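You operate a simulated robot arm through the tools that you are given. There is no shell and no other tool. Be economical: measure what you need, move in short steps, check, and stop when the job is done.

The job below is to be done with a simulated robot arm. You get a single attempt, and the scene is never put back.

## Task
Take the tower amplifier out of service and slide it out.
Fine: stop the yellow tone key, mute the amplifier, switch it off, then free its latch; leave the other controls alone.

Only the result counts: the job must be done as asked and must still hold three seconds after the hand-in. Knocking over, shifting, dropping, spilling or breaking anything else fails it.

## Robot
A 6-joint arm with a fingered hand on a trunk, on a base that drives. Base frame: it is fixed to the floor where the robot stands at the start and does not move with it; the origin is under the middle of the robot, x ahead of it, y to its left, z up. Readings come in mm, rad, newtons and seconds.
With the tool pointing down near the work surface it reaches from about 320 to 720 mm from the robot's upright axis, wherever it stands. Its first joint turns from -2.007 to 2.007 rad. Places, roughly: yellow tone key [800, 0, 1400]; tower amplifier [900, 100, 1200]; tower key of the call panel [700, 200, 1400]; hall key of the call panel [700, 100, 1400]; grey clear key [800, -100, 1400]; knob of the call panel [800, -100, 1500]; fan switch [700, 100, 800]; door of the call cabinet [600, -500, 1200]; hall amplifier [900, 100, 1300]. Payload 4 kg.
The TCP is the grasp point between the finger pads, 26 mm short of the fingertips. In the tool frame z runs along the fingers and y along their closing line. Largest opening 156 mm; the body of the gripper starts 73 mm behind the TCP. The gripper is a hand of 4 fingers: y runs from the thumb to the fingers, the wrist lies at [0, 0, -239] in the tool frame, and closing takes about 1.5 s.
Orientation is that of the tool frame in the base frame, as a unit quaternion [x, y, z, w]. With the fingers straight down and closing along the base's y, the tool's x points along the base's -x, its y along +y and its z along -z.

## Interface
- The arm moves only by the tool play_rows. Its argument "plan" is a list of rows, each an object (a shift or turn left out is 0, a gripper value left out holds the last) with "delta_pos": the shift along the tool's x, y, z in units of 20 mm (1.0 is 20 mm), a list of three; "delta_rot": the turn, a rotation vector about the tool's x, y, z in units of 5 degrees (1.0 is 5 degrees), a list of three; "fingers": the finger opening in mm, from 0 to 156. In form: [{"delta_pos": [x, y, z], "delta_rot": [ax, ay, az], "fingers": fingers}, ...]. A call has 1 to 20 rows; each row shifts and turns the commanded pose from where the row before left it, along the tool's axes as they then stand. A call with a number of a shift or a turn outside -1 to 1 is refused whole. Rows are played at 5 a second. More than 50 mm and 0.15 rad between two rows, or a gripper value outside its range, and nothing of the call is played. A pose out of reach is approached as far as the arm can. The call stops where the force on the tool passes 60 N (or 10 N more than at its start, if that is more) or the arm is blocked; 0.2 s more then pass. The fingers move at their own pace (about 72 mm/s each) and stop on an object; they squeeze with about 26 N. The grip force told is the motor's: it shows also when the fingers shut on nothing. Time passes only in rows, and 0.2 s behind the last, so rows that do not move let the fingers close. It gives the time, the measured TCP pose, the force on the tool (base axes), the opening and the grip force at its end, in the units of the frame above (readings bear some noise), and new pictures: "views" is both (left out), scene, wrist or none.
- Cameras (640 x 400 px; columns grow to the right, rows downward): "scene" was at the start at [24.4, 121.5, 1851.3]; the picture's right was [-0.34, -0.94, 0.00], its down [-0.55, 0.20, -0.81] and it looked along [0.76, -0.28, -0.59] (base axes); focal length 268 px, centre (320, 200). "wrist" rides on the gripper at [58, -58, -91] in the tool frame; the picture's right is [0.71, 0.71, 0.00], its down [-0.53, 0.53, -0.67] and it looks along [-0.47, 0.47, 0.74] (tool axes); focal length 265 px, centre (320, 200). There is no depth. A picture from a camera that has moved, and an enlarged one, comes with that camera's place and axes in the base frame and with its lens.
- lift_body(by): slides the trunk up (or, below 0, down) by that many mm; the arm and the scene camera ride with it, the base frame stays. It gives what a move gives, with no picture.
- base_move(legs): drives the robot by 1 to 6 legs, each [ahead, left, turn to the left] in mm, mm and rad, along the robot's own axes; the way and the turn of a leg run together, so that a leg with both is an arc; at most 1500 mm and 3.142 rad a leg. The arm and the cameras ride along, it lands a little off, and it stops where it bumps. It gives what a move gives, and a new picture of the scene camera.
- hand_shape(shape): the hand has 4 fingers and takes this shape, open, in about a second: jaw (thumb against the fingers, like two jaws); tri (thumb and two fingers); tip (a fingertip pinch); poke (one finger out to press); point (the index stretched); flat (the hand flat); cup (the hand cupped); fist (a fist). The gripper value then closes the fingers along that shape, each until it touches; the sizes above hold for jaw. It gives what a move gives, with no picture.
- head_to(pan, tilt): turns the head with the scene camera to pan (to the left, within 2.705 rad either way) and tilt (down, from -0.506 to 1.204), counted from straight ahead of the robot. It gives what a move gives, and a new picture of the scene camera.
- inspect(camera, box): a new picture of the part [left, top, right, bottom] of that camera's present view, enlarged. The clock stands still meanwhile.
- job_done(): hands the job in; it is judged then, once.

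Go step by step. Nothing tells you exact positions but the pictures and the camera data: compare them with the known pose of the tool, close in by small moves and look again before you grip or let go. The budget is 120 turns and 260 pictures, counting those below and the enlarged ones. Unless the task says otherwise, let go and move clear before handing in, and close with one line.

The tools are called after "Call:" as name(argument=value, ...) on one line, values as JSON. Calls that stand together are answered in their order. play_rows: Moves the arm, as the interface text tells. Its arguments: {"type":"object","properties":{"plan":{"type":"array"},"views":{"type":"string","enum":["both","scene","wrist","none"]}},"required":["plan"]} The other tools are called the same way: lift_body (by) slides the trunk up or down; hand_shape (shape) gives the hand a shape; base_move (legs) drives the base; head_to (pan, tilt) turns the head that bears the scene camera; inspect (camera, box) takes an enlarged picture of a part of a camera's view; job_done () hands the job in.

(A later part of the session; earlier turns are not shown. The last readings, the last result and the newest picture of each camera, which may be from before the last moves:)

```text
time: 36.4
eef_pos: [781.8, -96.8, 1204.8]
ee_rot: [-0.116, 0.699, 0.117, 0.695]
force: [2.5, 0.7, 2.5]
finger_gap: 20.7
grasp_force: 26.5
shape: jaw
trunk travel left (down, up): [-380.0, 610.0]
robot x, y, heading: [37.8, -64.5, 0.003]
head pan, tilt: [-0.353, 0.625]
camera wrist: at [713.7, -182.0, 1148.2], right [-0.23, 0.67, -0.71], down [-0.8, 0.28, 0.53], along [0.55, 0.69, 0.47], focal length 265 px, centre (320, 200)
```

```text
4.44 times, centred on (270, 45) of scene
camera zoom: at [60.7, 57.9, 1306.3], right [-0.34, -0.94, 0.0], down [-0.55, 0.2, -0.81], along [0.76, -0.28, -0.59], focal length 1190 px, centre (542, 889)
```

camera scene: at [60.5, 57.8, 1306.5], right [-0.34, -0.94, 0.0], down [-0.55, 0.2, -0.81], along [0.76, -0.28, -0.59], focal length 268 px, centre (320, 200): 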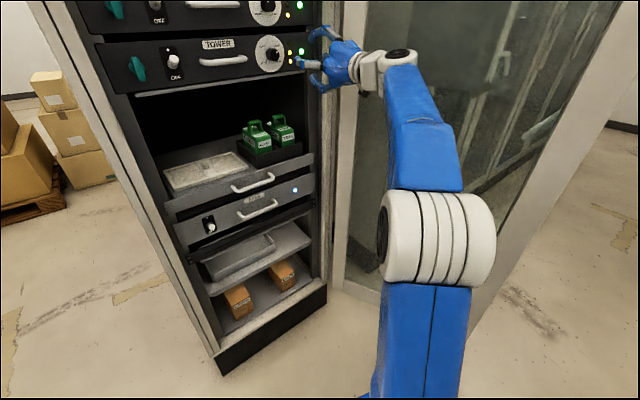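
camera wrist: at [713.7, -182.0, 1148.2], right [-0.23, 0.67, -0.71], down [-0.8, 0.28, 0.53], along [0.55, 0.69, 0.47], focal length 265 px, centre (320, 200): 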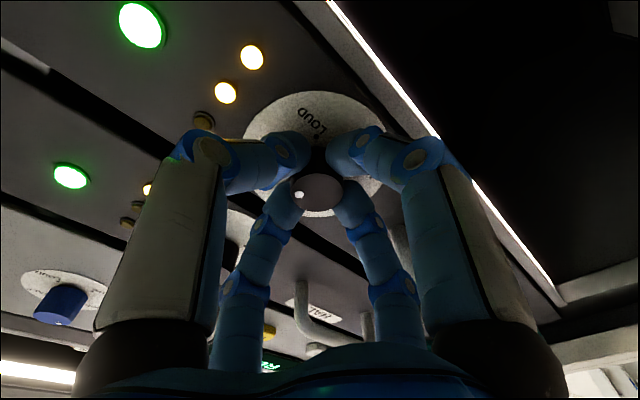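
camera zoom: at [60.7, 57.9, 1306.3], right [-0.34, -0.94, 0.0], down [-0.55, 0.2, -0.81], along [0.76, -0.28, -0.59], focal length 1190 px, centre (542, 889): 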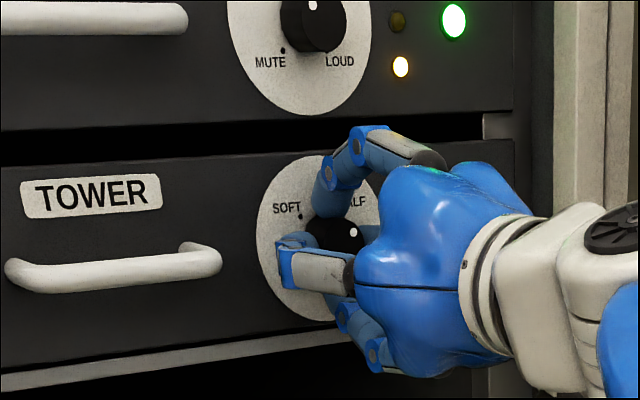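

Gripped. Now turning counter-clockwise, first 45°.

Call:
play_rows(plan=[{"delta_rot": [0, 0, -1], "fingers": 15}, {"delta_rot": [0, 0, -1]}, {"delta_rot": [0, 0, -1]}, {"delta_rot": [0, 0, -1]}, {"delta_rot": [0, 0, -1]}, {"delta_rot": [0, 0, -1]}, {"delta_rot": [0, 0, -1]}, {"delta_rot": [0, 0, -1]}, {"delta_rot": [0, 0, -1]}, {}], views="wrist")

Call:
inspect(camera="scene", box=[210, 0, 330, 90])

```text
time: 37.6
eef_pos: [788.0, -96.8, 1221.2]
ee_rot: [-0.255, 0.67, -0.021, 0.697]
force: [-33.1, -4.0, -15.1]
finger_gap: 19.7
grasp_force: 26.0
shape: jaw
out of reach, approached as far as the arm can: row 3, 4, 5
trunk travel left (down, up): [-380.0, 610.0]
robot x, y, heading: [35.8, -64.4, 0.0]
head pan, tilt: [-0.353, 0.625]
stopped in row 5: the force on the tool passed its limit (the readings are from after the stop); the commanded pose is now the measured one
camera wrist: at [727.9, -199.4, 1191.7], right [-0.15, 0.35, -0.92], down [-0.85, 0.43, 0.3], along [0.51, 0.83, 0.23], focal length 265 px, centre (320, 200)
```

wrist: 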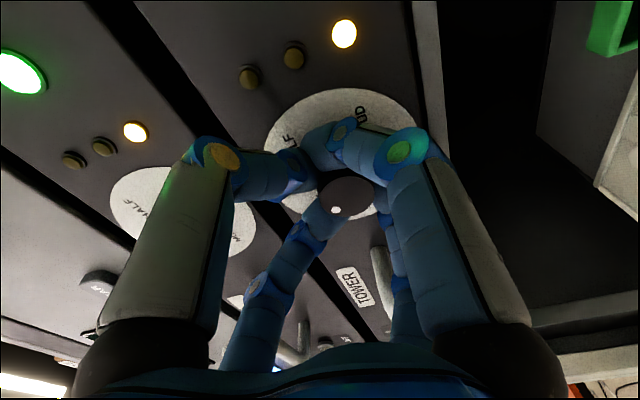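

```text
4.44 times, centred on (270, 45) of scene
camera zoom: at [56.2, 57.0, 1306.5], right [-0.34, -0.94, 0.0], down [-0.55, 0.2, -0.81], along [0.76, -0.28, -0.58], focal length 1190 px, centre (542, 889)
```

zoom: 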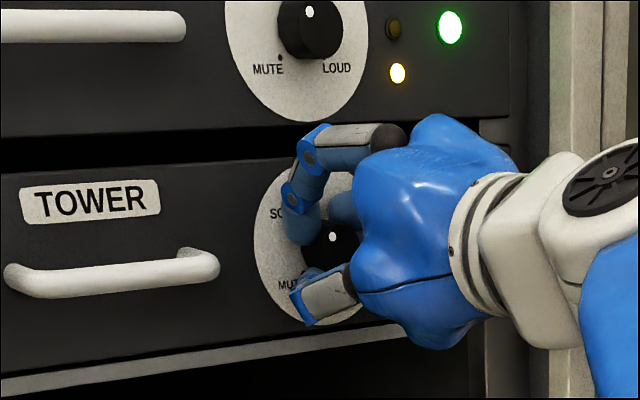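

The knob moved (only one amber lamp lit now: SOFT). The wrist limits this rotation direction, so I'll release, back out, rotate the hand positive and regrip.

Call:
play_rows(plan=[{"fingers": 64}, {}, {}, {"delta_pos": [0, 0, -1]}, {"delta_pos": [0, 0, -1]}, {"delta_pos": [0, 0, -0.5]}, {"delta_rot": [0, 0, 1]}, {"delta_rot": [0, 0, 1]}, {"delta_rot": [0, 0, 1]}, {"delta_rot": [0, 0, 1]}, {"delta_rot": [0, 0, 1]}, {"delta_rot": [0, 0, 1]}, {"delta_rot": [0, 0, 1]}, {"delta_rot": [0, 0, 1]}, {"delta_rot": [0, 0, 1]}, {"delta_rot": [0, 0, 1]}, {"delta_rot": [0, 0, 1]}, {"delta_rot": [0, 0, 1]}, {"delta_rot": [0, 0, 1]}, {}], views="wrist")

Call:
inspect(camera="scene", box=[210, 0, 330, 90])

```text
time: 41.8
eef_pos: [756.6, -110.3, 1239.3]
ee_rot: [0.145, 0.701, 0.357, 0.6]
force: [-0.2, 0.2, -0.6]
finger_gap: 63.9
grasp_force: 0.0
shape: jaw
out of reach, approached as far as the arm can: row 4, 5, 6
trunk travel left (down, up): [-380.0, 610.0]
robot x, y, heading: [34.0, -64.9, -0.001]
head pan, tilt: [-0.353, 0.625]
camera wrist: at [669.4, -144.0, 1159.0], right [-0.33, 0.94, -0.04], down [-0.62, -0.18, 0.76], along [0.71, 0.28, 0.65], focal length 265 px, centre (320, 200)
```

wrist: 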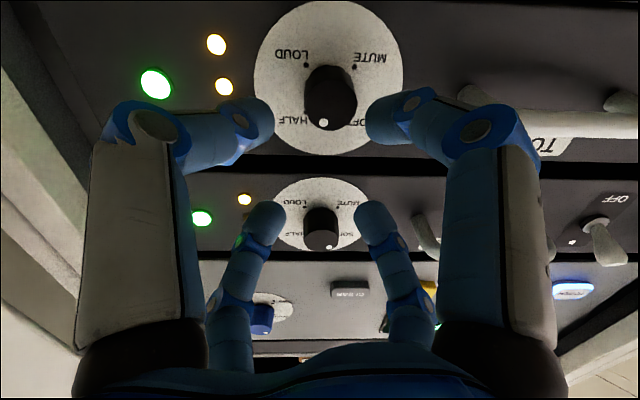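

```text
4.44 times, centred on (270, 45) of scene
camera zoom: at [60.5, 57.7, 1306.3], right [-0.34, -0.94, 0.0], down [-0.55, 0.2, -0.81], along [0.76, -0.28, -0.59], focal length 1190 px, centre (542, 889)
```

zoom: 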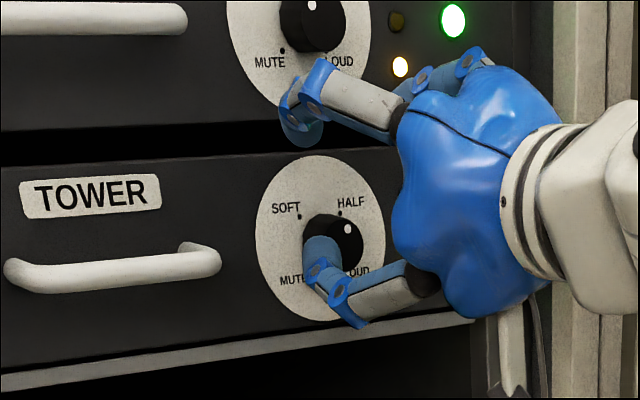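

The knob sits between SOFT and HALF now, and the hand is 30 mm high. I'll lower the trunk 30 mm and rotate the hand further positive to have stroke available.

Call:
lift_body(by=-30)

Call:
play_rows(plan=[{"delta_rot": [0, 0, 1]}, {"delta_rot": [0, 0, 1]}, {"delta_rot": [0, 0, 1]}, {"delta_rot": [0, 0, 1]}, {"delta_rot": [0, 0, 1]}, {"delta_rot": [0, 0, 1]}, {"delta_rot": [0, 0, 1]}, {"delta_rot": [0, 0, 1]}, {"delta_rot": [0, 0, 1]}, {"delta_rot": [0, 0, 1]}, {"delta_rot": [0, 0, 1]}, {"delta_rot": [0, 0, 1]}, {"delta_rot": [0, 0, 1]}, {"delta_rot": [0, 0, 1]}, {"delta_rot": [0, 0, 1]}, {"delta_rot": [0, 0, 1]}, {}], views="wrist")

Call:
inspect(camera="scene", box=[210, 0, 330, 90])

```text
time: 42.5
eef_pos: [755.2, -109.7, 1209.3]
ee_rot: [0.145, 0.702, 0.357, 0.6]
force: [0.1, -0.1, -0.4]
finger_gap: 63.5
grasp_force: 0.1
shape: jaw
trunk travel left (down, up): [-350.0, 640.0]
robot x, y, heading: [40.6, -62.5, 0.002]
head pan, tilt: [-0.353, 0.625]
```

```text
time: 46.1
eef_pos: [755.6, -110.3, 1209.4]
ee_rot: [0.562, 0.445, 0.659, 0.228]
force: [0.2, -0.2, -0.1]
finger_gap: 63.9
grasp_force: 0.0
shape: jaw
trunk travel left (down, up): [-350.0, 640.0]
robot x, y, heading: [40.2, -64.5, 0.001]
head pan, tilt: [-0.353, 0.625]
camera wrist: at [643.2, -64.5, 1192.7], right [-0.05, 0.21, 0.98], down [-0.39, -0.9, 0.18], along [0.92, -0.37, 0.13], focal length 265 px, centre (320, 200)
```

wrist: 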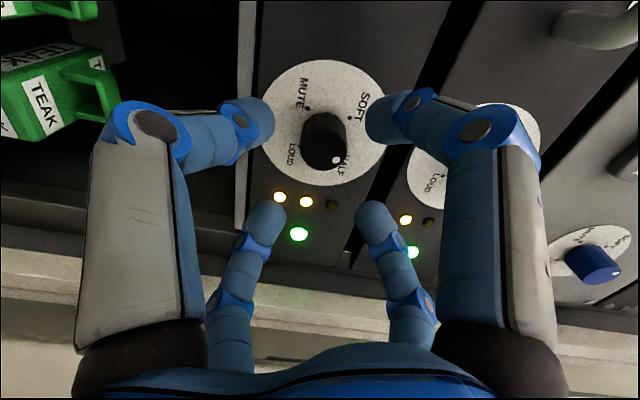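

```text
4.44 times, centred on (270, 45) of scene
camera zoom: at [60.5, 57.7, 1276.3], right [-0.34, -0.94, 0.0], down [-0.55, 0.2, -0.81], along [0.76, -0.28, -0.59], focal length 1190 px, centre (542, 889)
```

zoom: 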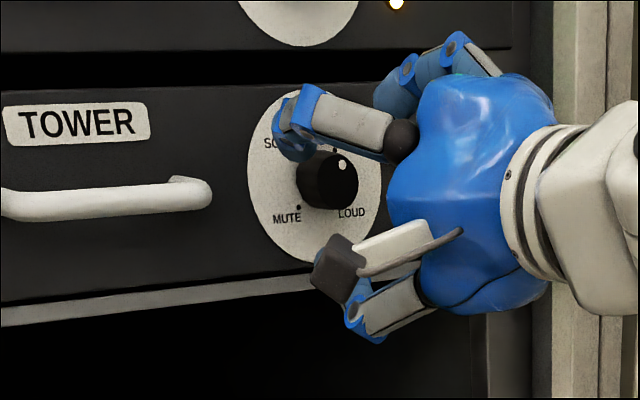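

The hand turned 80° more without trouble. The knob is still at HALF. I'll rotate further positive (to ~165°) to have the whole 180° stroke in one grip.

Call:
play_rows(plan=[{"delta_rot": [0, 0, 1]}, {"delta_rot": [0, 0, 1]}, {"delta_rot": [0, 0, 1]}, {"delta_rot": [0, 0, 1]}, {"delta_rot": [0, 0, 1]}, {"delta_rot": [0, 0, 1]}, {"delta_rot": [0, 0, 1]}, {"delta_rot": [0, 0, 1]}, {"delta_rot": [0, 0, 1]}, {"delta_pos": [0.05, -0.2, 0]}, {}], views="wrist")

```text
time: 48.5
eef_pos: [754.7, -105.3, 1210.2]
ee_rot: [0.689, 0.196, 0.696, -0.04]
force: [0.5, 0.0, -0.6]
finger_gap: 63.2
grasp_force: 0.1
shape: jaw
trunk travel left (down, up): [-350.0, 640.0]
robot x, y, heading: [38.3, -64.1, -0.0]
head pan, tilt: [-0.353, 0.625]
camera wrist: at [647.7, -69.8, 1255.2], right [0.2, -0.5, 0.84], down [-0.44, -0.82, -0.38], along [0.88, -0.29, -0.38], focal length 265 px, centre (320, 200)
```

wrist: 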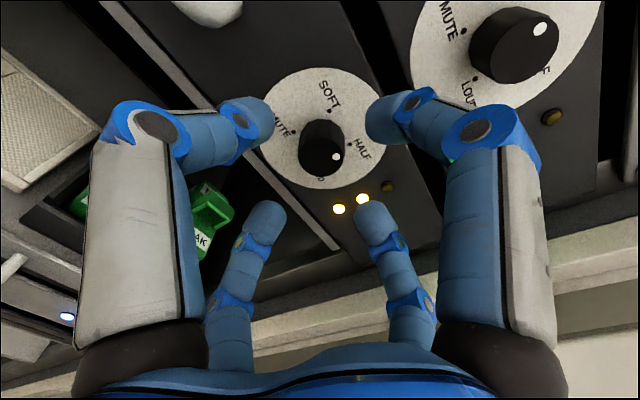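

Reached. Advance 28 mm, grip, and turn −90° first.

Call:
play_rows(plan=[{"delta_pos": [0, 0, 0.7]}, {"delta_pos": [0, 0, 0.7]}, {"fingers": 10}, {}, {}, {}, {}, {}], views="wrist")

Call:
play_rows(plan=[{"delta_rot": [0, 0, -1]}, {"delta_rot": [0, 0, -1]}, {"delta_rot": [0, 0, -1]}, {"delta_rot": [0, 0, -1]}, {"delta_rot": [0, 0, -1]}, {"delta_rot": [0, 0, -1]}, {"delta_rot": [0, 0, -1]}, {"delta_rot": [0, 0, -1]}, {"delta_rot": [0, 0, -1]}, {}], views="wrist")

```text
time: 50.3
eef_pos: [780.2, -96.0, 1209.4]
ee_rot: [0.689, 0.196, 0.697, -0.039]
force: [2.8, 0.1, 1.5]
finger_gap: 20.8
grasp_force: 25.5
shape: jaw
trunk travel left (down, up): [-350.0, 640.0]
robot x, y, heading: [35.2, -62.3, 0.0]
head pan, tilt: [-0.353, 0.625]
camera wrist: at [673.7, -60.5, 1254.7], right [0.2, -0.5, 0.84], down [-0.44, -0.82, -0.38], along [0.88, -0.29, -0.38], focal length 265 px, centre (320, 200)
```

wrist: 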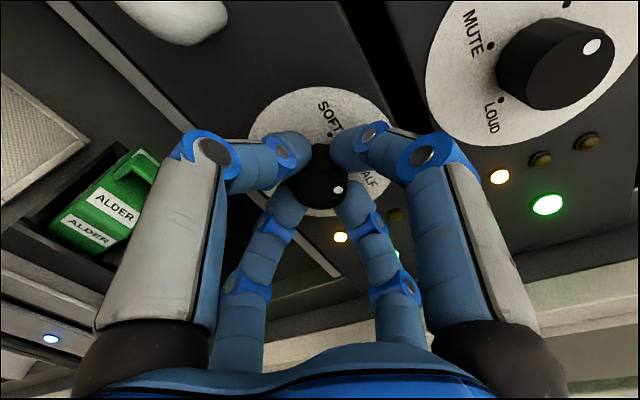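

```text
time: 52.5
eef_pos: [781.5, -96.4, 1208.7]
ee_rot: [0.562, 0.445, 0.658, 0.23]
force: [2.8, 2.4, 3.2]
finger_gap: 20.7
grasp_force: 26.1
shape: jaw
trunk travel left (down, up): [-350.0, 640.0]
robot x, y, heading: [33.6, -62.6, 0.002]
head pan, tilt: [-0.353, 0.625]
camera wrist: at [668.5, -51.3, 1192.4], right [-0.05, 0.22, 0.98], down [-0.39, -0.9, 0.18], along [0.92, -0.37, 0.13], focal length 265 px, centre (320, 200)
```

wrist: 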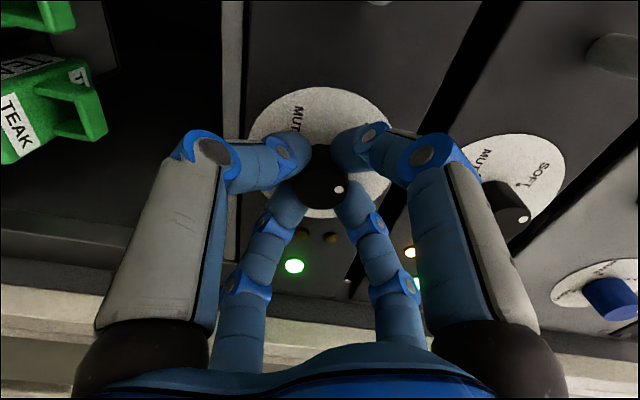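

The knob turns with the hand. Continuing another 90°.

Call:
play_rows(plan=[{"delta_rot": [0, 0, -1]}, {"delta_rot": [0, 0, -1]}, {"delta_rot": [0, 0, -1]}, {"delta_rot": [0, 0, -1]}, {"delta_rot": [0, 0, -1]}, {"delta_rot": [0, 0, -1]}, {"delta_rot": [0, 0, -1]}, {"delta_rot": [0, 0, -1]}, {"delta_rot": [0, 0, -1]}, {"delta_rot": [0, 0, -1]}, {"delta_rot": [0, 0, -1]}, {"delta_rot": [0, 0, -1]}, {"delta_rot": [0, 0, -1]}, {"delta_rot": [0, 0, -1]}, {"delta_rot": [0, 0, -1]}, {"delta_rot": [0, 0, -1]}, {"delta_rot": [0, 0, -1]}, {"delta_rot": [0, 0, -1]}, {}], views="wrist")

Call:
inspect(camera="scene", box=[210, 0, 330, 90])

```text
time: 56.5
eef_pos: [781.3, -97.3, 1209.7]
ee_rot: [0.082, 0.711, 0.303, 0.629]
force: [2.9, -2.9, 5.0]
finger_gap: 20.8
grasp_force: 25.7
shape: jaw
trunk travel left (down, up): [-350.0, 640.0]
robot x, y, heading: [37.4, -61.1, 0.009]
head pan, tilt: [-0.353, 0.625]
camera wrist: at [699.4, -145.0, 1130.2], right [-0.32, 0.92, -0.22], down [-0.67, -0.06, 0.74], along [0.67, 0.39, 0.63], focal length 265 px, centre (320, 200)
```

wrist: 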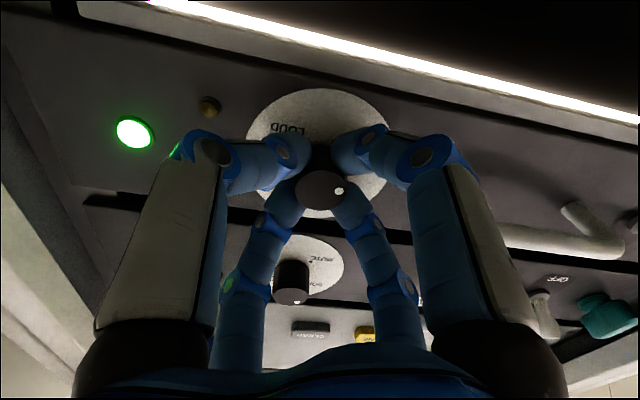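

```text
4.44 times, centred on (270, 45) of scene
camera zoom: at [60.6, 57.2, 1276.4], right [-0.34, -0.94, 0.0], down [-0.55, 0.2, -0.81], along [0.76, -0.28, -0.59], focal length 1190 px, centre (542, 889)
```

zoom: 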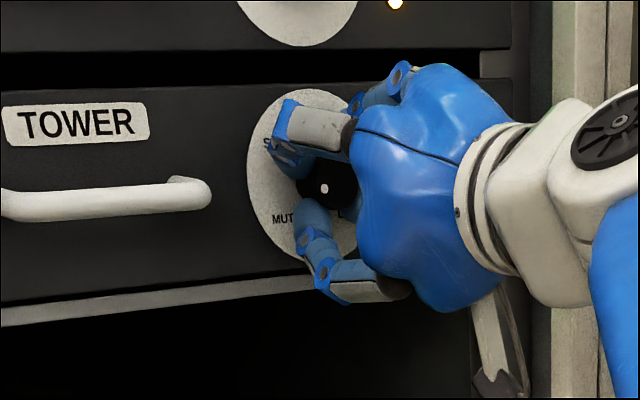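

Turned 135°; about 45° more to MUTE.

Call:
play_rows(plan=[{"delta_rot": [0, 0, -1]}, {"delta_rot": [0, 0, -1]}, {"delta_rot": [0, 0, -1]}, {"delta_rot": [0, 0, -1]}, {"delta_rot": [0, 0, -1]}, {"delta_rot": [0, 0, -1]}, {"delta_rot": [0, 0, -1]}, {}], views="wrist")

Call:
inspect(camera="scene", box=[210, 0, 330, 90])

```text
time: 58.3
eef_pos: [781.5, -96.4, 1208.1]
ee_rot: [-0.135, 0.703, 0.1, 0.691]
force: [3.9, -4.4, 2.9]
finger_gap: 20.6
grasp_force: 26.4
shape: jaw
trunk travel left (down, up): [-350.0, 640.0]
robot x, y, heading: [39.1, -63.6, -0.002]
head pan, tilt: [-0.353, 0.625]
camera wrist: at [714.0, -185.4, 1154.6], right [-0.24, 0.63, -0.74], down [-0.8, 0.31, 0.52], along [0.55, 0.71, 0.43], focal length 265 px, centre (320, 200)
```

wrist: 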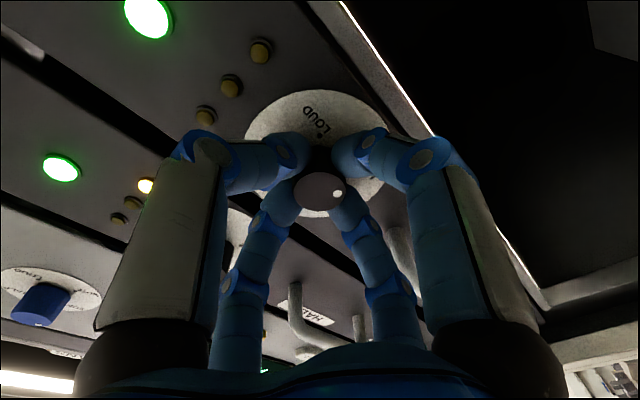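

```text
4.44 times, centred on (270, 45) of scene
camera zoom: at [60.6, 57.1, 1276.3], right [-0.34, -0.94, 0.0], down [-0.55, 0.2, -0.81], along [0.76, -0.28, -0.59], focal length 1190 px, centre (542, 889)
```

zoom: 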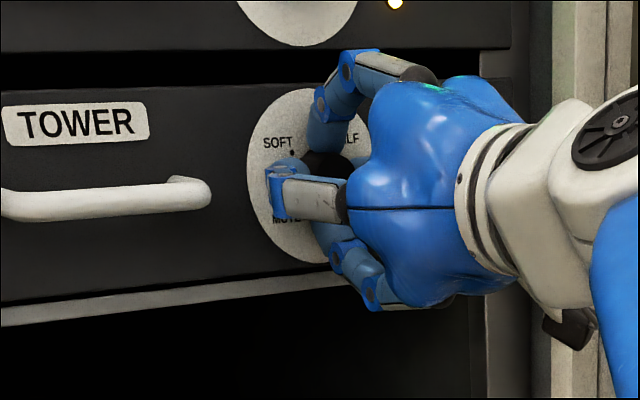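

All three amber lamps are off: muted. Ten more degrees to seat it at MUTE, then release and back off.

Call:
play_rows(plan=[{"delta_rot": [0, 0, -1]}, {"delta_rot": [0, 0, -0.8]}, {}, {"fingers": 64}, {}, {}, {}, {"delta_pos": [0, 0, -1]}, {"delta_pos": [0, 0, -1]}, {"delta_pos": [0, 0, -1]}, {"delta_pos": [0, 0, -1]}, {}], views="wrist")

Call:
inspect(camera="scene", box=[210, 0, 330, 90])

```text
time: 60.9
eef_pos: [705.3, -121.8, 1210.6]
ee_rot: [-0.191, 0.691, 0.046, 0.696]
force: [0.3, 0.3, 0.4]
finger_gap: 63.5
grasp_force: 0.2
shape: jaw
trunk travel left (down, up): [-350.0, 640.0]
robot x, y, heading: [35.9, -64.0, -0.004]
head pan, tilt: [-0.353, 0.625]
camera wrist: at [640.7, -217.3, 1167.2], right [-0.2, 0.51, -0.83], down [-0.82, 0.37, 0.43], along [0.53, 0.77, 0.35], focal length 265 px, centre (320, 200)
```

wrist: 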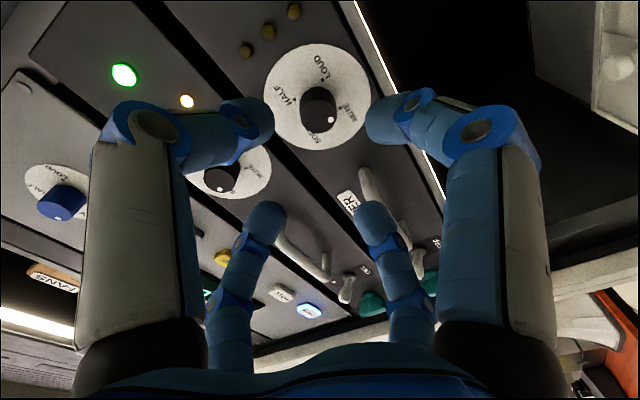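

```text
4.44 times, centred on (270, 45) of scene
camera zoom: at [60.6, 57.7, 1276.3], right [-0.34, -0.94, 0.0], down [-0.55, 0.2, -0.81], along [0.76, -0.28, -0.59], focal length 1190 px, centre (542, 889)
```

zoom: 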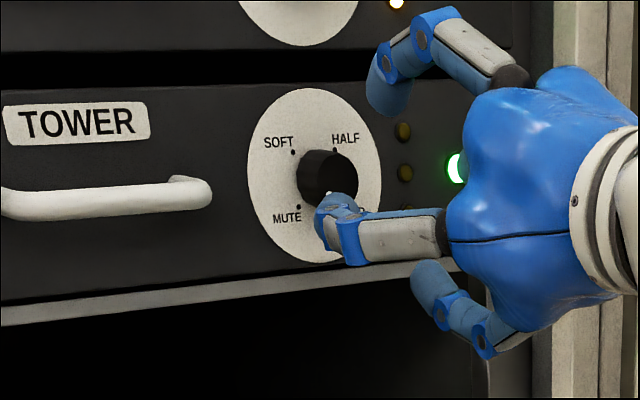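

Call:
inspect(camera="wrist", box=[250, 30, 390, 160])

Call:
inspect(camera="scene", box=[120, 20, 250, 100])

```text
3.08 times, centred on (320, 95) of wrist
camera zoom: at [640.7, -217.3, 1167.2], right [-0.2, 0.51, -0.83], down [-0.82, 0.37, 0.43], along [0.53, 0.77, 0.35], focal length 817 px, centre (320, 523)
```

zoom: 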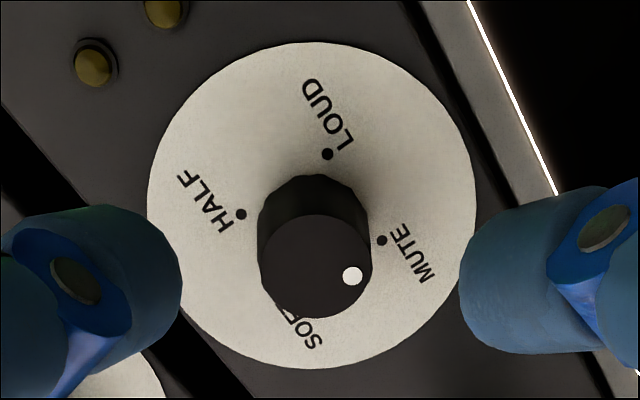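

```text
4.92 times, centred on (185, 60) of scene
camera zoom: at [60.6, 57.7, 1276.3], right [-0.34, -0.94, 0.0], down [-0.55, 0.2, -0.81], along [0.76, -0.28, -0.59], focal length 1319 px, centre (985, 889)
```

zoom: 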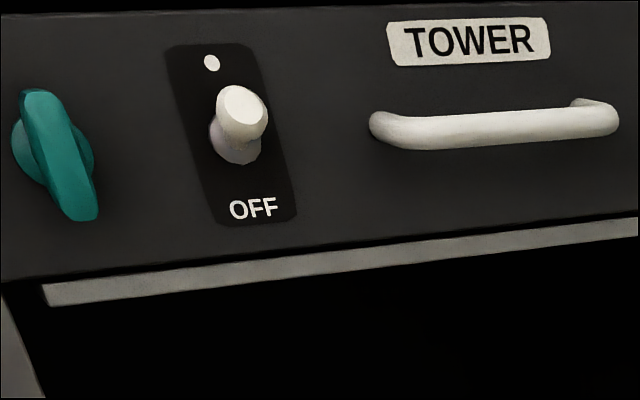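

The knob dot points exactly at MUTE. Next is the toggle (lever tip near r≈121, z≈1219, pointing up). I'll roll the hand 45° so the curled fingers clear the handle, switch to poke, and move above the lever.

Call:
play_rows(plan=[{"delta_rot": [0, 0, 1]}, {"delta_rot": [0, 0, 1]}, {"delta_rot": [0, 0, 1]}, {"delta_rot": [0, 0, 1]}, {"delta_rot": [0, 0, 1]}, {"delta_rot": [0, 0, 1]}, {"delta_rot": [0, 0, 1]}, {"delta_rot": [0, 0, 1]}, {"delta_rot": [0, 0, 1]}, {"delta_rot": [0, 0, 1]}, {"delta_rot": [0, 0, 1]}, {"delta_rot": [0, 0, 0.4]}, {}], views="none")

Call:
hand_shape(shape="poke")

Call:
play_rows(plan=[{"delta_pos": [0.672, 0.955, 0]}, {"delta_pos": [0.672, 0.955, 0]}, {"delta_pos": [0.672, 0.955, 0]}, {"delta_pos": [0.672, 0.955, 0]}, {"delta_pos": [0.672, 0.955, 0]}, {"delta_pos": [0.672, 0.955, 0]}, {"delta_pos": [0.672, 0.955, 0]}, {"delta_pos": [0.672, 0.955, 0]}, {"delta_pos": [0.672, 0.955, 0]}, {"delta_pos": [0.672, 0.955, 0]}, {}])

Call:
inspect(camera="scene", box=[100, 0, 260, 110])

```text
time: 63.7
eef_pos: [706.6, -122.7, 1212.4]
ee_rot: [0.164, 0.697, 0.373, 0.59]
force: [-0.8, -0.1, 0.0]
finger_gap: 63.6
grasp_force: 0.1
shape: jaw
trunk travel left (down, up): [-350.0, 640.0]
robot x, y, heading: [34.6, -61.1, -0.004]
head pan, tilt: [-0.353, 0.625]
```

```text
time: 64.6
eef_pos: [705.0, -122.1, 1212.4]
ee_rot: [0.163, 0.697, 0.373, 0.59]
force: [0.0, -0.7, 0.4]
finger_gap: 0.0
grasp_force: 0.0
shape: poke
trunk travel left (down, up): [-350.0, 640.0]
robot x, y, heading: [38.1, -63.4, 0.001]
head pan, tilt: [-0.353, 0.625]
```

```text
time: 67.0
eef_pos: [632.8, 94.2, 1252.1]
ee_rot: [0.163, 0.698, 0.372, 0.59]
force: [0.4, 0.4, -0.4]
finger_gap: 0.0
grasp_force: 0.1
shape: poke
trunk travel left (down, up): [-350.0, 640.0]
robot x, y, heading: [37.6, -63.2, -0.001]
head pan, tilt: [-0.353, 0.625]
camera scene: at [60.4, 57.8, 1276.3], right [-0.34, -0.94, 0.0], down [-0.55, 0.2, -0.81], along [0.76, -0.28, -0.59], focal length 268 px, centre (320, 200)
camera wrist: at [544.2, 63.8, 1171.9], right [-0.33, 0.94, 0.01], down [-0.61, -0.22, 0.76], along [0.72, 0.24, 0.65], focal length 265 px, centre (320, 200)
```

scene: 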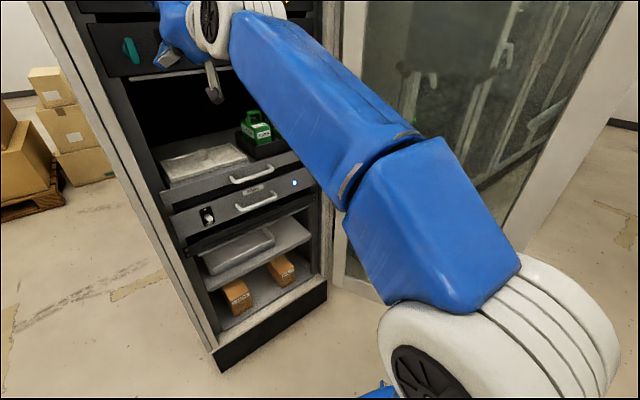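
wrist: 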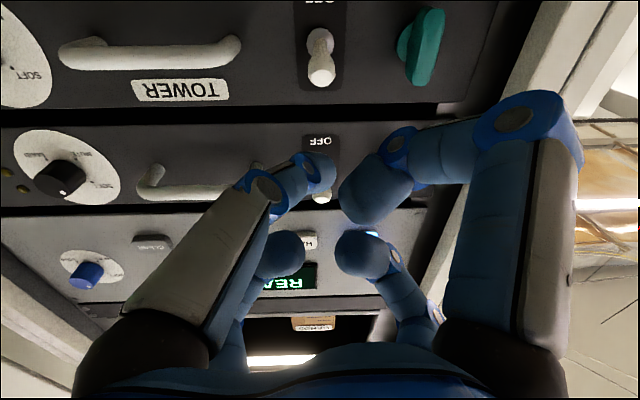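

```text
3.64 times, centred on (180, 55) of scene
camera zoom: at [60.4, 57.8, 1276.3], right [-0.34, -0.94, 0.0], down [-0.55, 0.2, -0.81], along [0.76, -0.28, -0.59], focal length 974 px, centre (829, 727)
```

zoom: 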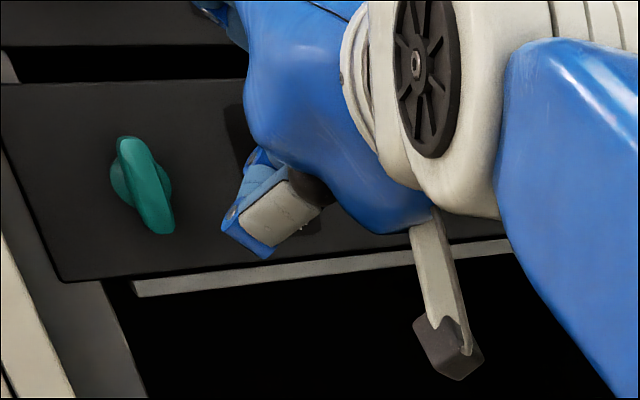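

The pose is right: lever tip confirmed at z≈1221, directly below the finger line. Advancing toward the panel above the lever.

Call:
play_rows(plan=[{"delta_pos": [0.2, -0.2, 0.8]}, {"delta_pos": [0, 0, 1]}, {"delta_pos": [0, 0, 1]}, {}], views="wrist")

Call:
inspect(camera="scene", box=[100, 0, 260, 110])

```text
time: 68.0
eef_pos: [685.4, 113.2, 1246.8]
ee_rot: [0.163, 0.698, 0.372, 0.59]
force: [0.8, -0.2, 0.3]
finger_gap: 0.0
grasp_force: 0.0
shape: poke
trunk travel left (down, up): [-350.0, 640.0]
robot x, y, heading: [37.0, -64.2, -0.0]
head pan, tilt: [-0.353, 0.625]
camera wrist: at [597.1, 81.5, 1165.5], right [-0.33, 0.94, 0.01], down [-0.61, -0.22, 0.76], along [0.72, 0.24, 0.65], focal length 265 px, centre (320, 200)
```

wrist: 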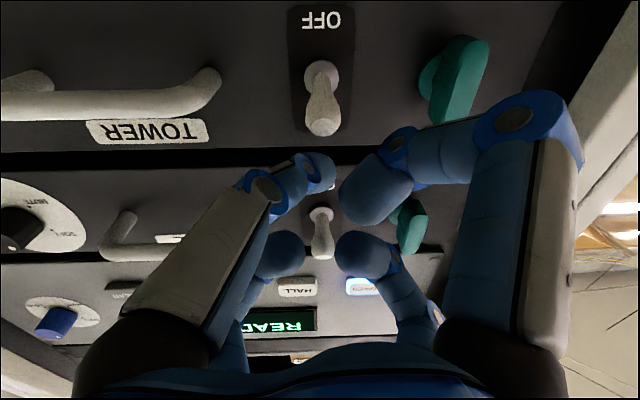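

```text
3.64 times, centred on (180, 55) of scene
camera zoom: at [60.6, 57.8, 1276.3], right [-0.34, -0.94, 0.0], down [-0.55, 0.2, -0.81], along [0.76, -0.28, -0.59], focal length 974 px, centre (829, 727)
```

zoom: 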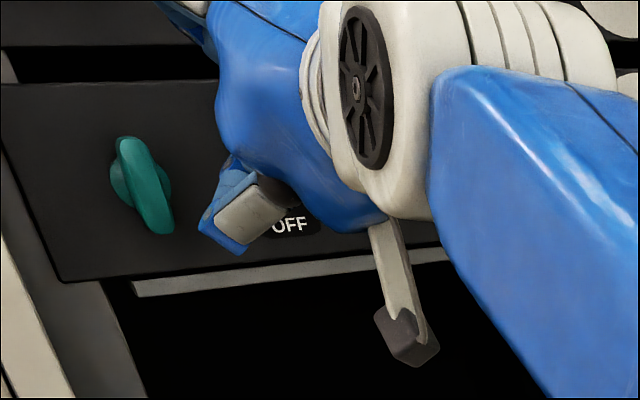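

Finger is above the lever. Advance 18 mm more, then press down.

Call:
play_rows(plan=[{"delta_pos": [0, 0, 0.5]}, {"delta_pos": [0, 0, 0.4]}, {}], views="wrist")

```text
time: 68.8
eef_pos: [703.0, 118.3, 1245.8]
ee_rot: [0.163, 0.698, 0.372, 0.59]
force: [0.3, -0.4, -0.2]
finger_gap: 0.0
grasp_force: 0.1
shape: poke
trunk travel left (down, up): [-350.0, 640.0]
robot x, y, heading: [36.7, -63.9, 0.002]
head pan, tilt: [-0.353, 0.625]
camera wrist: at [614.2, 86.9, 1164.8], right [-0.33, 0.94, 0.01], down [-0.61, -0.22, 0.76], along [0.72, 0.24, 0.65], focal length 265 px, centre (320, 200)
```

wrist: 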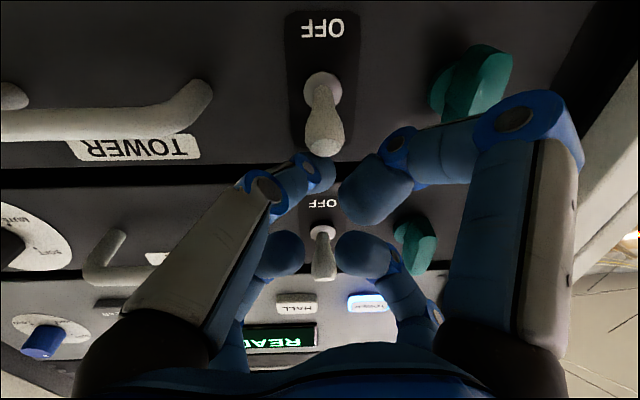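

Pressing the lever down.

Call:
play_rows(plan=[{"delta_pos": [0.18, -0.38, 0]}, {"delta_pos": [0.283, -0.283, 0]}, {"delta_pos": [0.283, -0.283, 0]}, {"delta_pos": [0.283, -0.283, 0]}, {"delta_pos": [0.283, -0.283, 0]}, {}], views="wrist")

Call:
inspect(camera="scene", box=[100, 0, 260, 110])

```text
time: 70.2
eef_pos: [697.5, 113.5, 1213.1]
ee_rot: [0.162, 0.692, 0.375, 0.595]
force: [5.6, -4.1, 24.7]
finger_gap: 0.2
grasp_force: 0.1
shape: poke
trunk travel left (down, up): [-350.0, 640.0]
robot x, y, heading: [36.2, -61.1, 0.002]
head pan, tilt: [-0.353, 0.625]
camera wrist: at [611.3, 83.8, 1131.0], right [-0.33, 0.95, 0.01], down [-0.62, -0.22, 0.75], along [0.71, 0.24, 0.66], focal length 265 px, centre (320, 200)
```

wrist: 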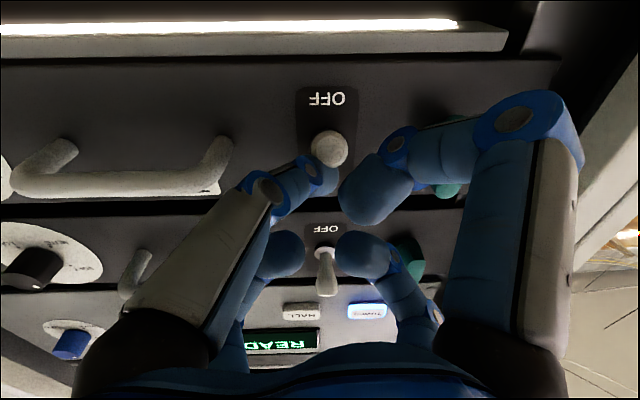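

```text
3.64 times, centred on (180, 55) of scene
camera zoom: at [58.7, 56.2, 1276.9], right [-0.34, -0.94, 0.0], down [-0.55, 0.2, -0.81], along [0.76, -0.28, -0.58], focal length 974 px, centre (829, 727)
```

zoom: 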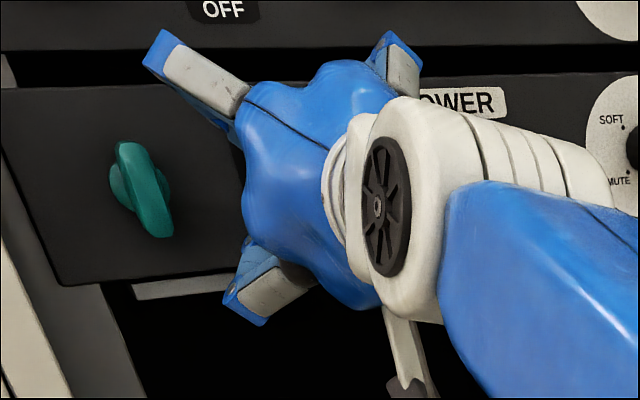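

The lever is at mid-travel with 25 N. Keep pressing down.

Call:
play_rows(plan=[{"delta_pos": [0.25, -0.25, 0]}, {"delta_pos": [0.25, -0.25, 0]}, {"delta_pos": [0.25, -0.25, 0]}, {}], views="wrist")

```text
time: 70.9
eef_pos: [696.1, 111.1, 1211.7]
ee_rot: [0.162, 0.68, 0.378, 0.607]
force: [-0.9, -2.2, 9.4]
finger_gap: 0.0
grasp_force: 0.1
shape: poke
trunk travel left (down, up): [-350.0, 640.0]
robot x, y, heading: [37.0, -62.4, 0.002]
head pan, tilt: [-0.353, 0.625]
stopped in row 3: the force on the tool passed its limit (the readings are from after the stop); the commanded pose is now the measured one
camera wrist: at [611.1, 83.0, 1126.4], right [-0.32, 0.95, 0.01], down [-0.65, -0.22, 0.73], along [0.69, 0.23, 0.69], focal length 265 px, centre (320, 200)
```

wrist: 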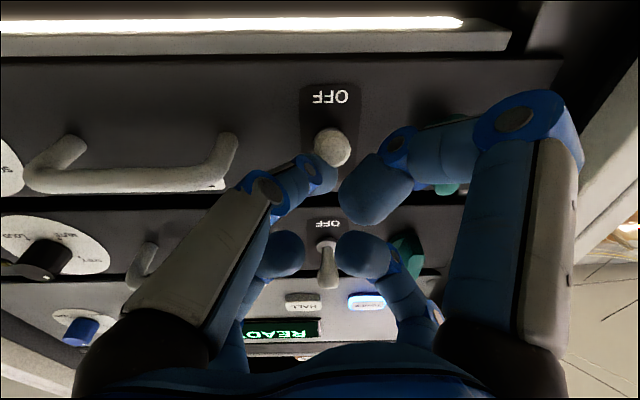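

From this camera, which sits below, the lever points straight at it — so it is already ~30° down, i.e. in OFF; the force was the end stop. Retract upward and back, and verify.

Call:
play_rows(plan=[{"delta_pos": [-0.3, 0.3, 0]}, {"delta_pos": [0, 0, -1]}, {"delta_pos": [0, 0, -1]}, {"delta_pos": [0, 0, -1]}, {"delta_pos": [0, 0, -1]}, {"delta_pos": [0, 0, -1]}, {}], views="wrist")

Call:
inspect(camera="scene", box=[100, 0, 330, 130])

```text
time: 72.5
eef_pos: [604.3, 79.2, 1214.8]
ee_rot: [0.162, 0.683, 0.377, 0.603]
force: [0.3, 1.1, 0.2]
finger_gap: 0.1
grasp_force: 0.0
shape: poke
trunk travel left (down, up): [-350.0, 640.0]
robot x, y, heading: [37.1, -65.2, -0.003]
head pan, tilt: [-0.353, 0.625]
camera wrist: at [519.0, 50.9, 1130.3], right [-0.32, 0.95, 0.01], down [-0.64, -0.22, 0.74], along [0.7, 0.23, 0.68], focal length 265 px, centre (320, 200)
```

wrist: 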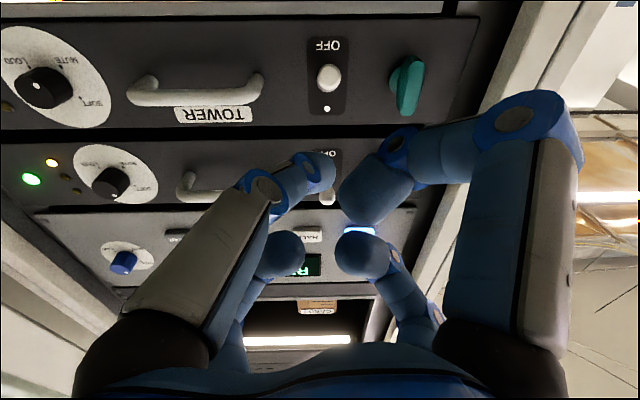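

```text
2.78 times, centred on (215, 65) of scene
camera zoom: at [60.3, 57.6, 1276.3], right [-0.34, -0.94, 0.0], down [-0.55, 0.2, -0.81], along [0.76, -0.28, -0.59], focal length 745 px, centre (612, 576)
```

zoom: 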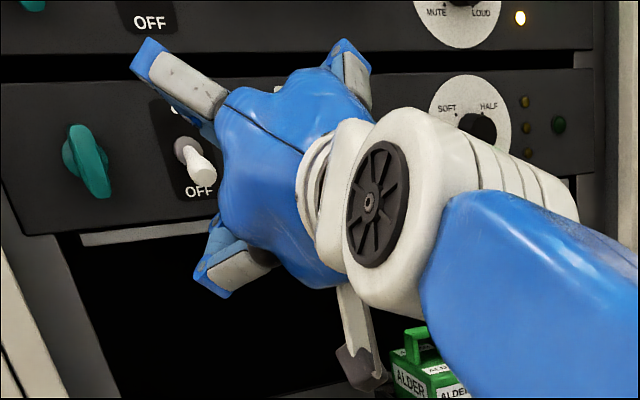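

Toggle is at OFF and the green lamp is out. Now a look at the latch.

Call:
inspect(camera="wrist", box=[360, 20, 480, 140])

Call:
inspect(camera="scene", box=[95, 15, 185, 85])

```text
3.33 times, centred on (420, 80) of wrist
camera zoom: at [519.0, 50.9, 1130.3], right [-0.32, 0.95, 0.01], down [-0.64, -0.22, 0.74], along [0.7, 0.23, 0.68], focal length 885 px, centre (-13, 600)
```

zoom: 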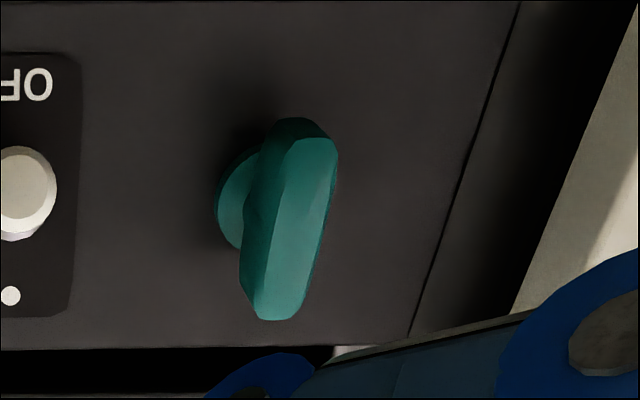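

```text
5.71 times, centred on (140, 50) of scene
camera zoom: at [60.3, 57.6, 1276.3], right [-0.34, -0.94, 0.0], down [-0.55, 0.2, -0.81], along [0.76, -0.28, -0.59], focal length 1531 px, centre (1349, 1057)
```

zoom: 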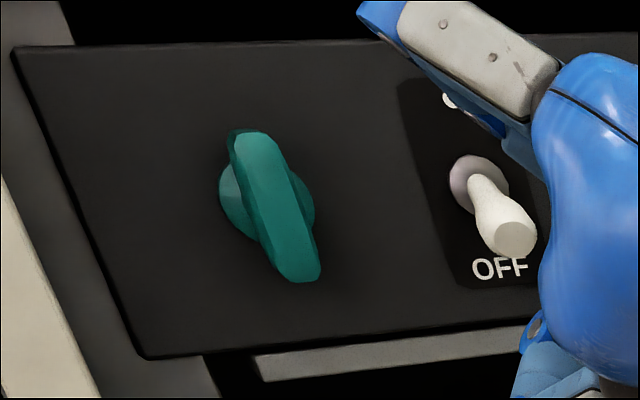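

The wing latch is vertical at about r≈55, z≈1207. I'll set jaw shape, roll to ~90° so I can turn either way, and position in front of it.

Call:
hand_shape(shape="jaw")

Call:
play_rows(plan=[{"delta_rot": [0, 0, 1], "fingers": 66}, {"delta_rot": [0, 0, 1]}, {"delta_rot": [0, 0, 1]}, {"delta_rot": [0, 0, 1]}, {"delta_rot": [0, 0, 1]}, {"delta_rot": [0, 0, 1]}, {"delta_rot": [0, 0, 1]}, {"delta_rot": [0, 0, 1]}, {"delta_rot": [0, 0, 1]}, {"delta_pos": [0.9, -0.37, 0]}, {"delta_pos": [0.9, 0, 0]}, {"delta_pos": [0.9, 0, 0]}, {"delta_pos": [0.85, 0, 0]}, {"delta_pos": [0, 0, 1]}, {"delta_pos": [0, 0, 1]}, {}])

Call:
inspect(camera="scene", box=[60, 0, 220, 110])

```text
time: 73.4
eef_pos: [605.6, 79.4, 1214.3]
ee_rot: [0.164, 0.684, 0.377, 0.603]
force: [-0.2, 0.5, -0.1]
finger_gap: 155.6
grasp_force: 0.0
shape: jaw
trunk travel left (down, up): [-350.0, 640.0]
robot x, y, heading: [35.7, -64.4, -0.006]
head pan, tilt: [-0.353, 0.625]
```

```text
time: 76.8
eef_pos: [620.3, 159.7, 1207.5]
ee_rot: [0.413, 0.568, 0.58, 0.413]
force: [-0.2, -0.1, 0.8]
finger_gap: 66.1
grasp_force: 0.1
shape: jaw
trunk travel left (down, up): [-350.0, 640.0]
robot x, y, heading: [37.8, -59.2, 0.001]
head pan, tilt: [-0.353, 0.625]
camera scene: at [60.4, 57.8, 1276.3], right [-0.34, -0.94, 0.0], down [-0.55, 0.2, -0.81], along [0.76, -0.28, -0.59], focal length 268 px, centre (320, 200)
camera wrist: at [515.8, 186.4, 1147.0], right [-0.23, 0.66, 0.71], down [-0.47, -0.72, 0.51], along [0.85, -0.22, 0.48], focal length 265 px, centre (320, 200)
```

scene: 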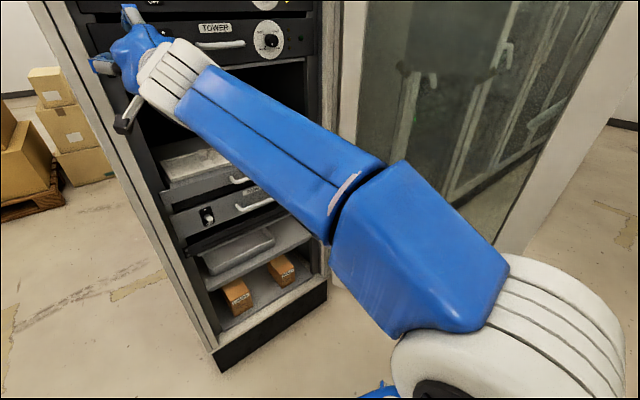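
wrist: 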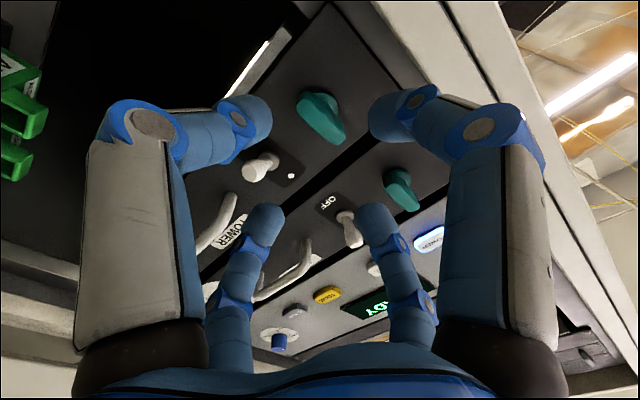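

```text
3.64 times, centred on (140, 55) of scene
camera zoom: at [60.4, 57.8, 1276.3], right [-0.34, -0.94, 0.0], down [-0.55, 0.2, -0.81], along [0.76, -0.28, -0.59], focal length 974 px, centre (974, 727)
```

zoom: 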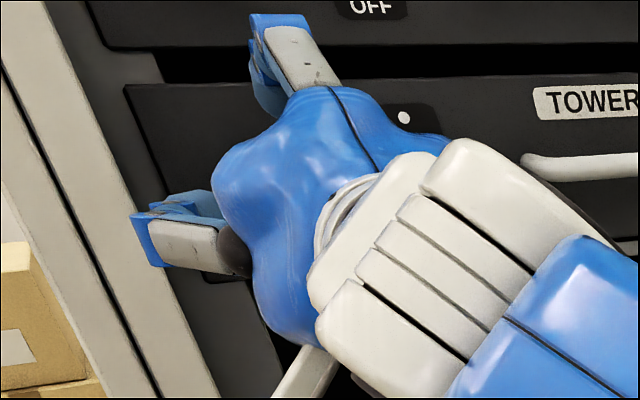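

Centred on the latch. Advancing 45 mm with a check.

Call:
play_rows(plan=[{"delta_pos": [0, 0, 1]}, {"delta_pos": [0, 0, 1]}, {"delta_pos": [0, 0, 0.25]}, {}], views="wrist")

Call:
inspect(camera="scene", box=[60, 0, 220, 110])

```text
time: 77.8
eef_pos: [662.8, 174.5, 1207.7]
ee_rot: [0.413, 0.57, 0.579, 0.413]
force: [-0.9, 0.5, 0.2]
finger_gap: 66.5
grasp_force: 0.1
shape: jaw
trunk travel left (down, up): [-350.0, 640.0]
robot x, y, heading: [38.9, -64.1, 0.004]
head pan, tilt: [-0.353, 0.625]
camera wrist: at [558.9, 200.7, 1147.7], right [-0.23, 0.66, 0.71], down [-0.47, -0.72, 0.51], along [0.85, -0.22, 0.48], focal length 265 px, centre (320, 200)
```

wrist: 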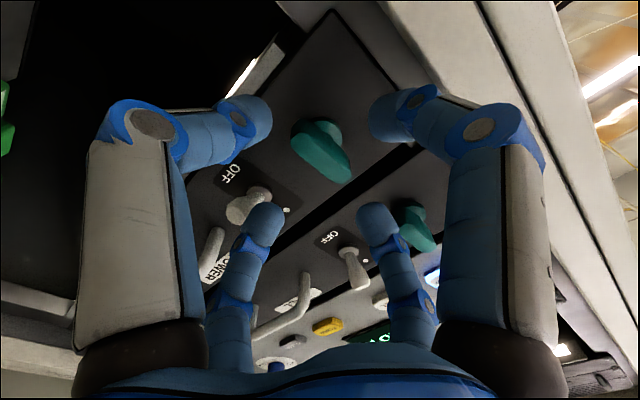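

```text
3.64 times, centred on (140, 55) of scene
camera zoom: at [60.5, 57.7, 1276.3], right [-0.34, -0.94, 0.0], down [-0.55, 0.2, -0.81], along [0.76, -0.28, -0.59], focal length 974 px, centre (974, 727)
```

zoom: 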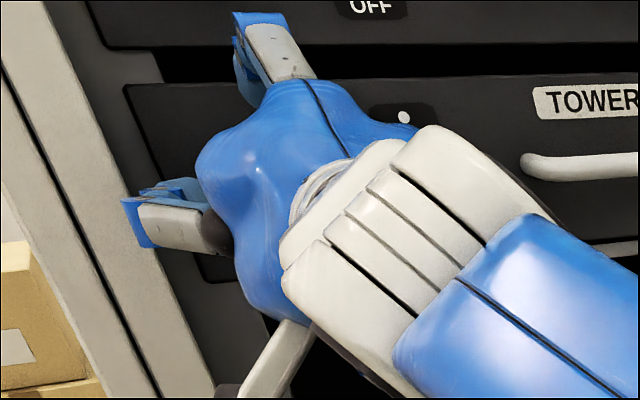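

Call:
play_rows(plan=[{"delta_pos": [0, 0, 0.5]}, {"delta_pos": [0, 0, 0.5]}, {}, {"fingers": 6}, {}, {}, {}, {}, {}, {}], views="wrist")

Call:
inspect(camera="scene", box=[60, 0, 220, 110])

```text
time: 80.0
eef_pos: [681.8, 181.2, 1207.9]
ee_rot: [0.412, 0.568, 0.579, 0.414]
force: [3.5, 0.2, 0.5]
finger_gap: 26.5
grasp_force: 25.9
shape: jaw
trunk travel left (down, up): [-350.0, 640.0]
robot x, y, heading: [35.9, -61.6, -0.0]
head pan, tilt: [-0.353, 0.625]
camera wrist: at [577.3, 207.2, 1148.0], right [-0.23, 0.66, 0.71], down [-0.47, -0.72, 0.51], along [0.85, -0.22, 0.48], focal length 265 px, centre (320, 200)
```

wrist: 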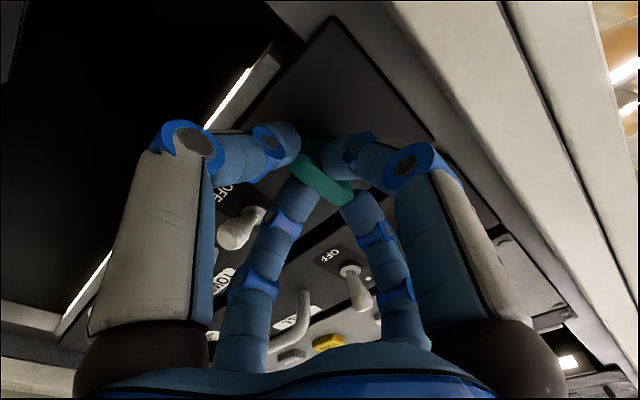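

```text
3.64 times, centred on (140, 55) of scene
camera zoom: at [61.0, 57.8, 1276.3], right [-0.34, -0.94, 0.0], down [-0.55, 0.2, -0.81], along [0.76, -0.28, -0.59], focal length 974 px, centre (974, 727)
```

zoom: 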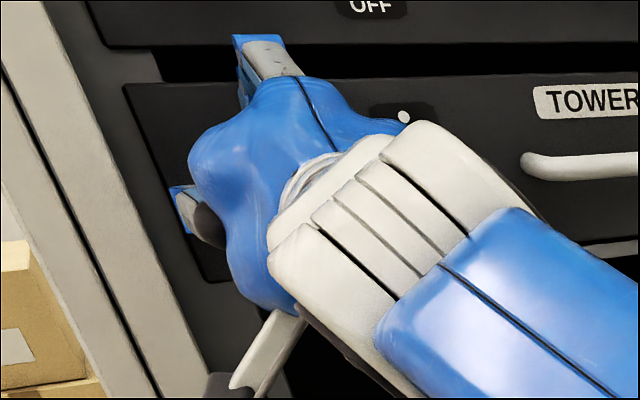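

Gripped. I'll try a small clockwise turn and watch whether the latch follows.

Call:
play_rows(plan=[{"delta_rot": [0, 0, 1]}, {"delta_rot": [0, 0, 1]}, {"delta_rot": [0, 0, 1]}, {"delta_rot": [0, 0, 1]}, {"delta_rot": [0, 0, 1]}, {}], views="wrist")

```text
time: 81.4
eef_pos: [680.6, 180.9, 1208.6]
ee_rot: [0.525, 0.466, 0.655, 0.278]
force: [2.2, 2.4, -0.1]
finger_gap: 26.2
grasp_force: 25.9
shape: jaw
trunk travel left (down, up): [-350.0, 640.0]
robot x, y, heading: [36.9, -62.0, 0.001]
head pan, tilt: [-0.353, 0.625]
camera wrist: at [570.7, 225.3, 1178.3], right [-0.12, 0.31, 0.94], down [-0.41, -0.88, 0.24], along [0.9, -0.36, 0.23], focal length 265 px, centre (320, 200)
```

wrist: 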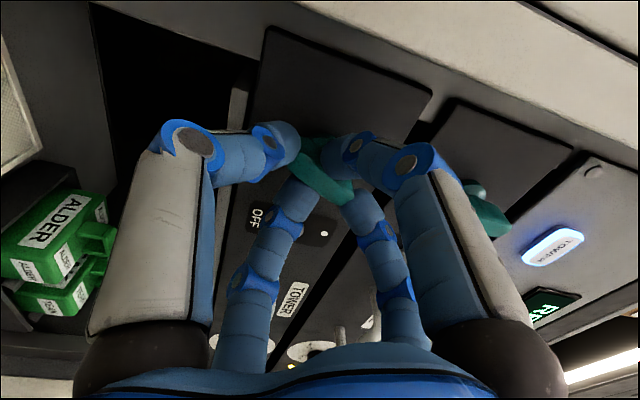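

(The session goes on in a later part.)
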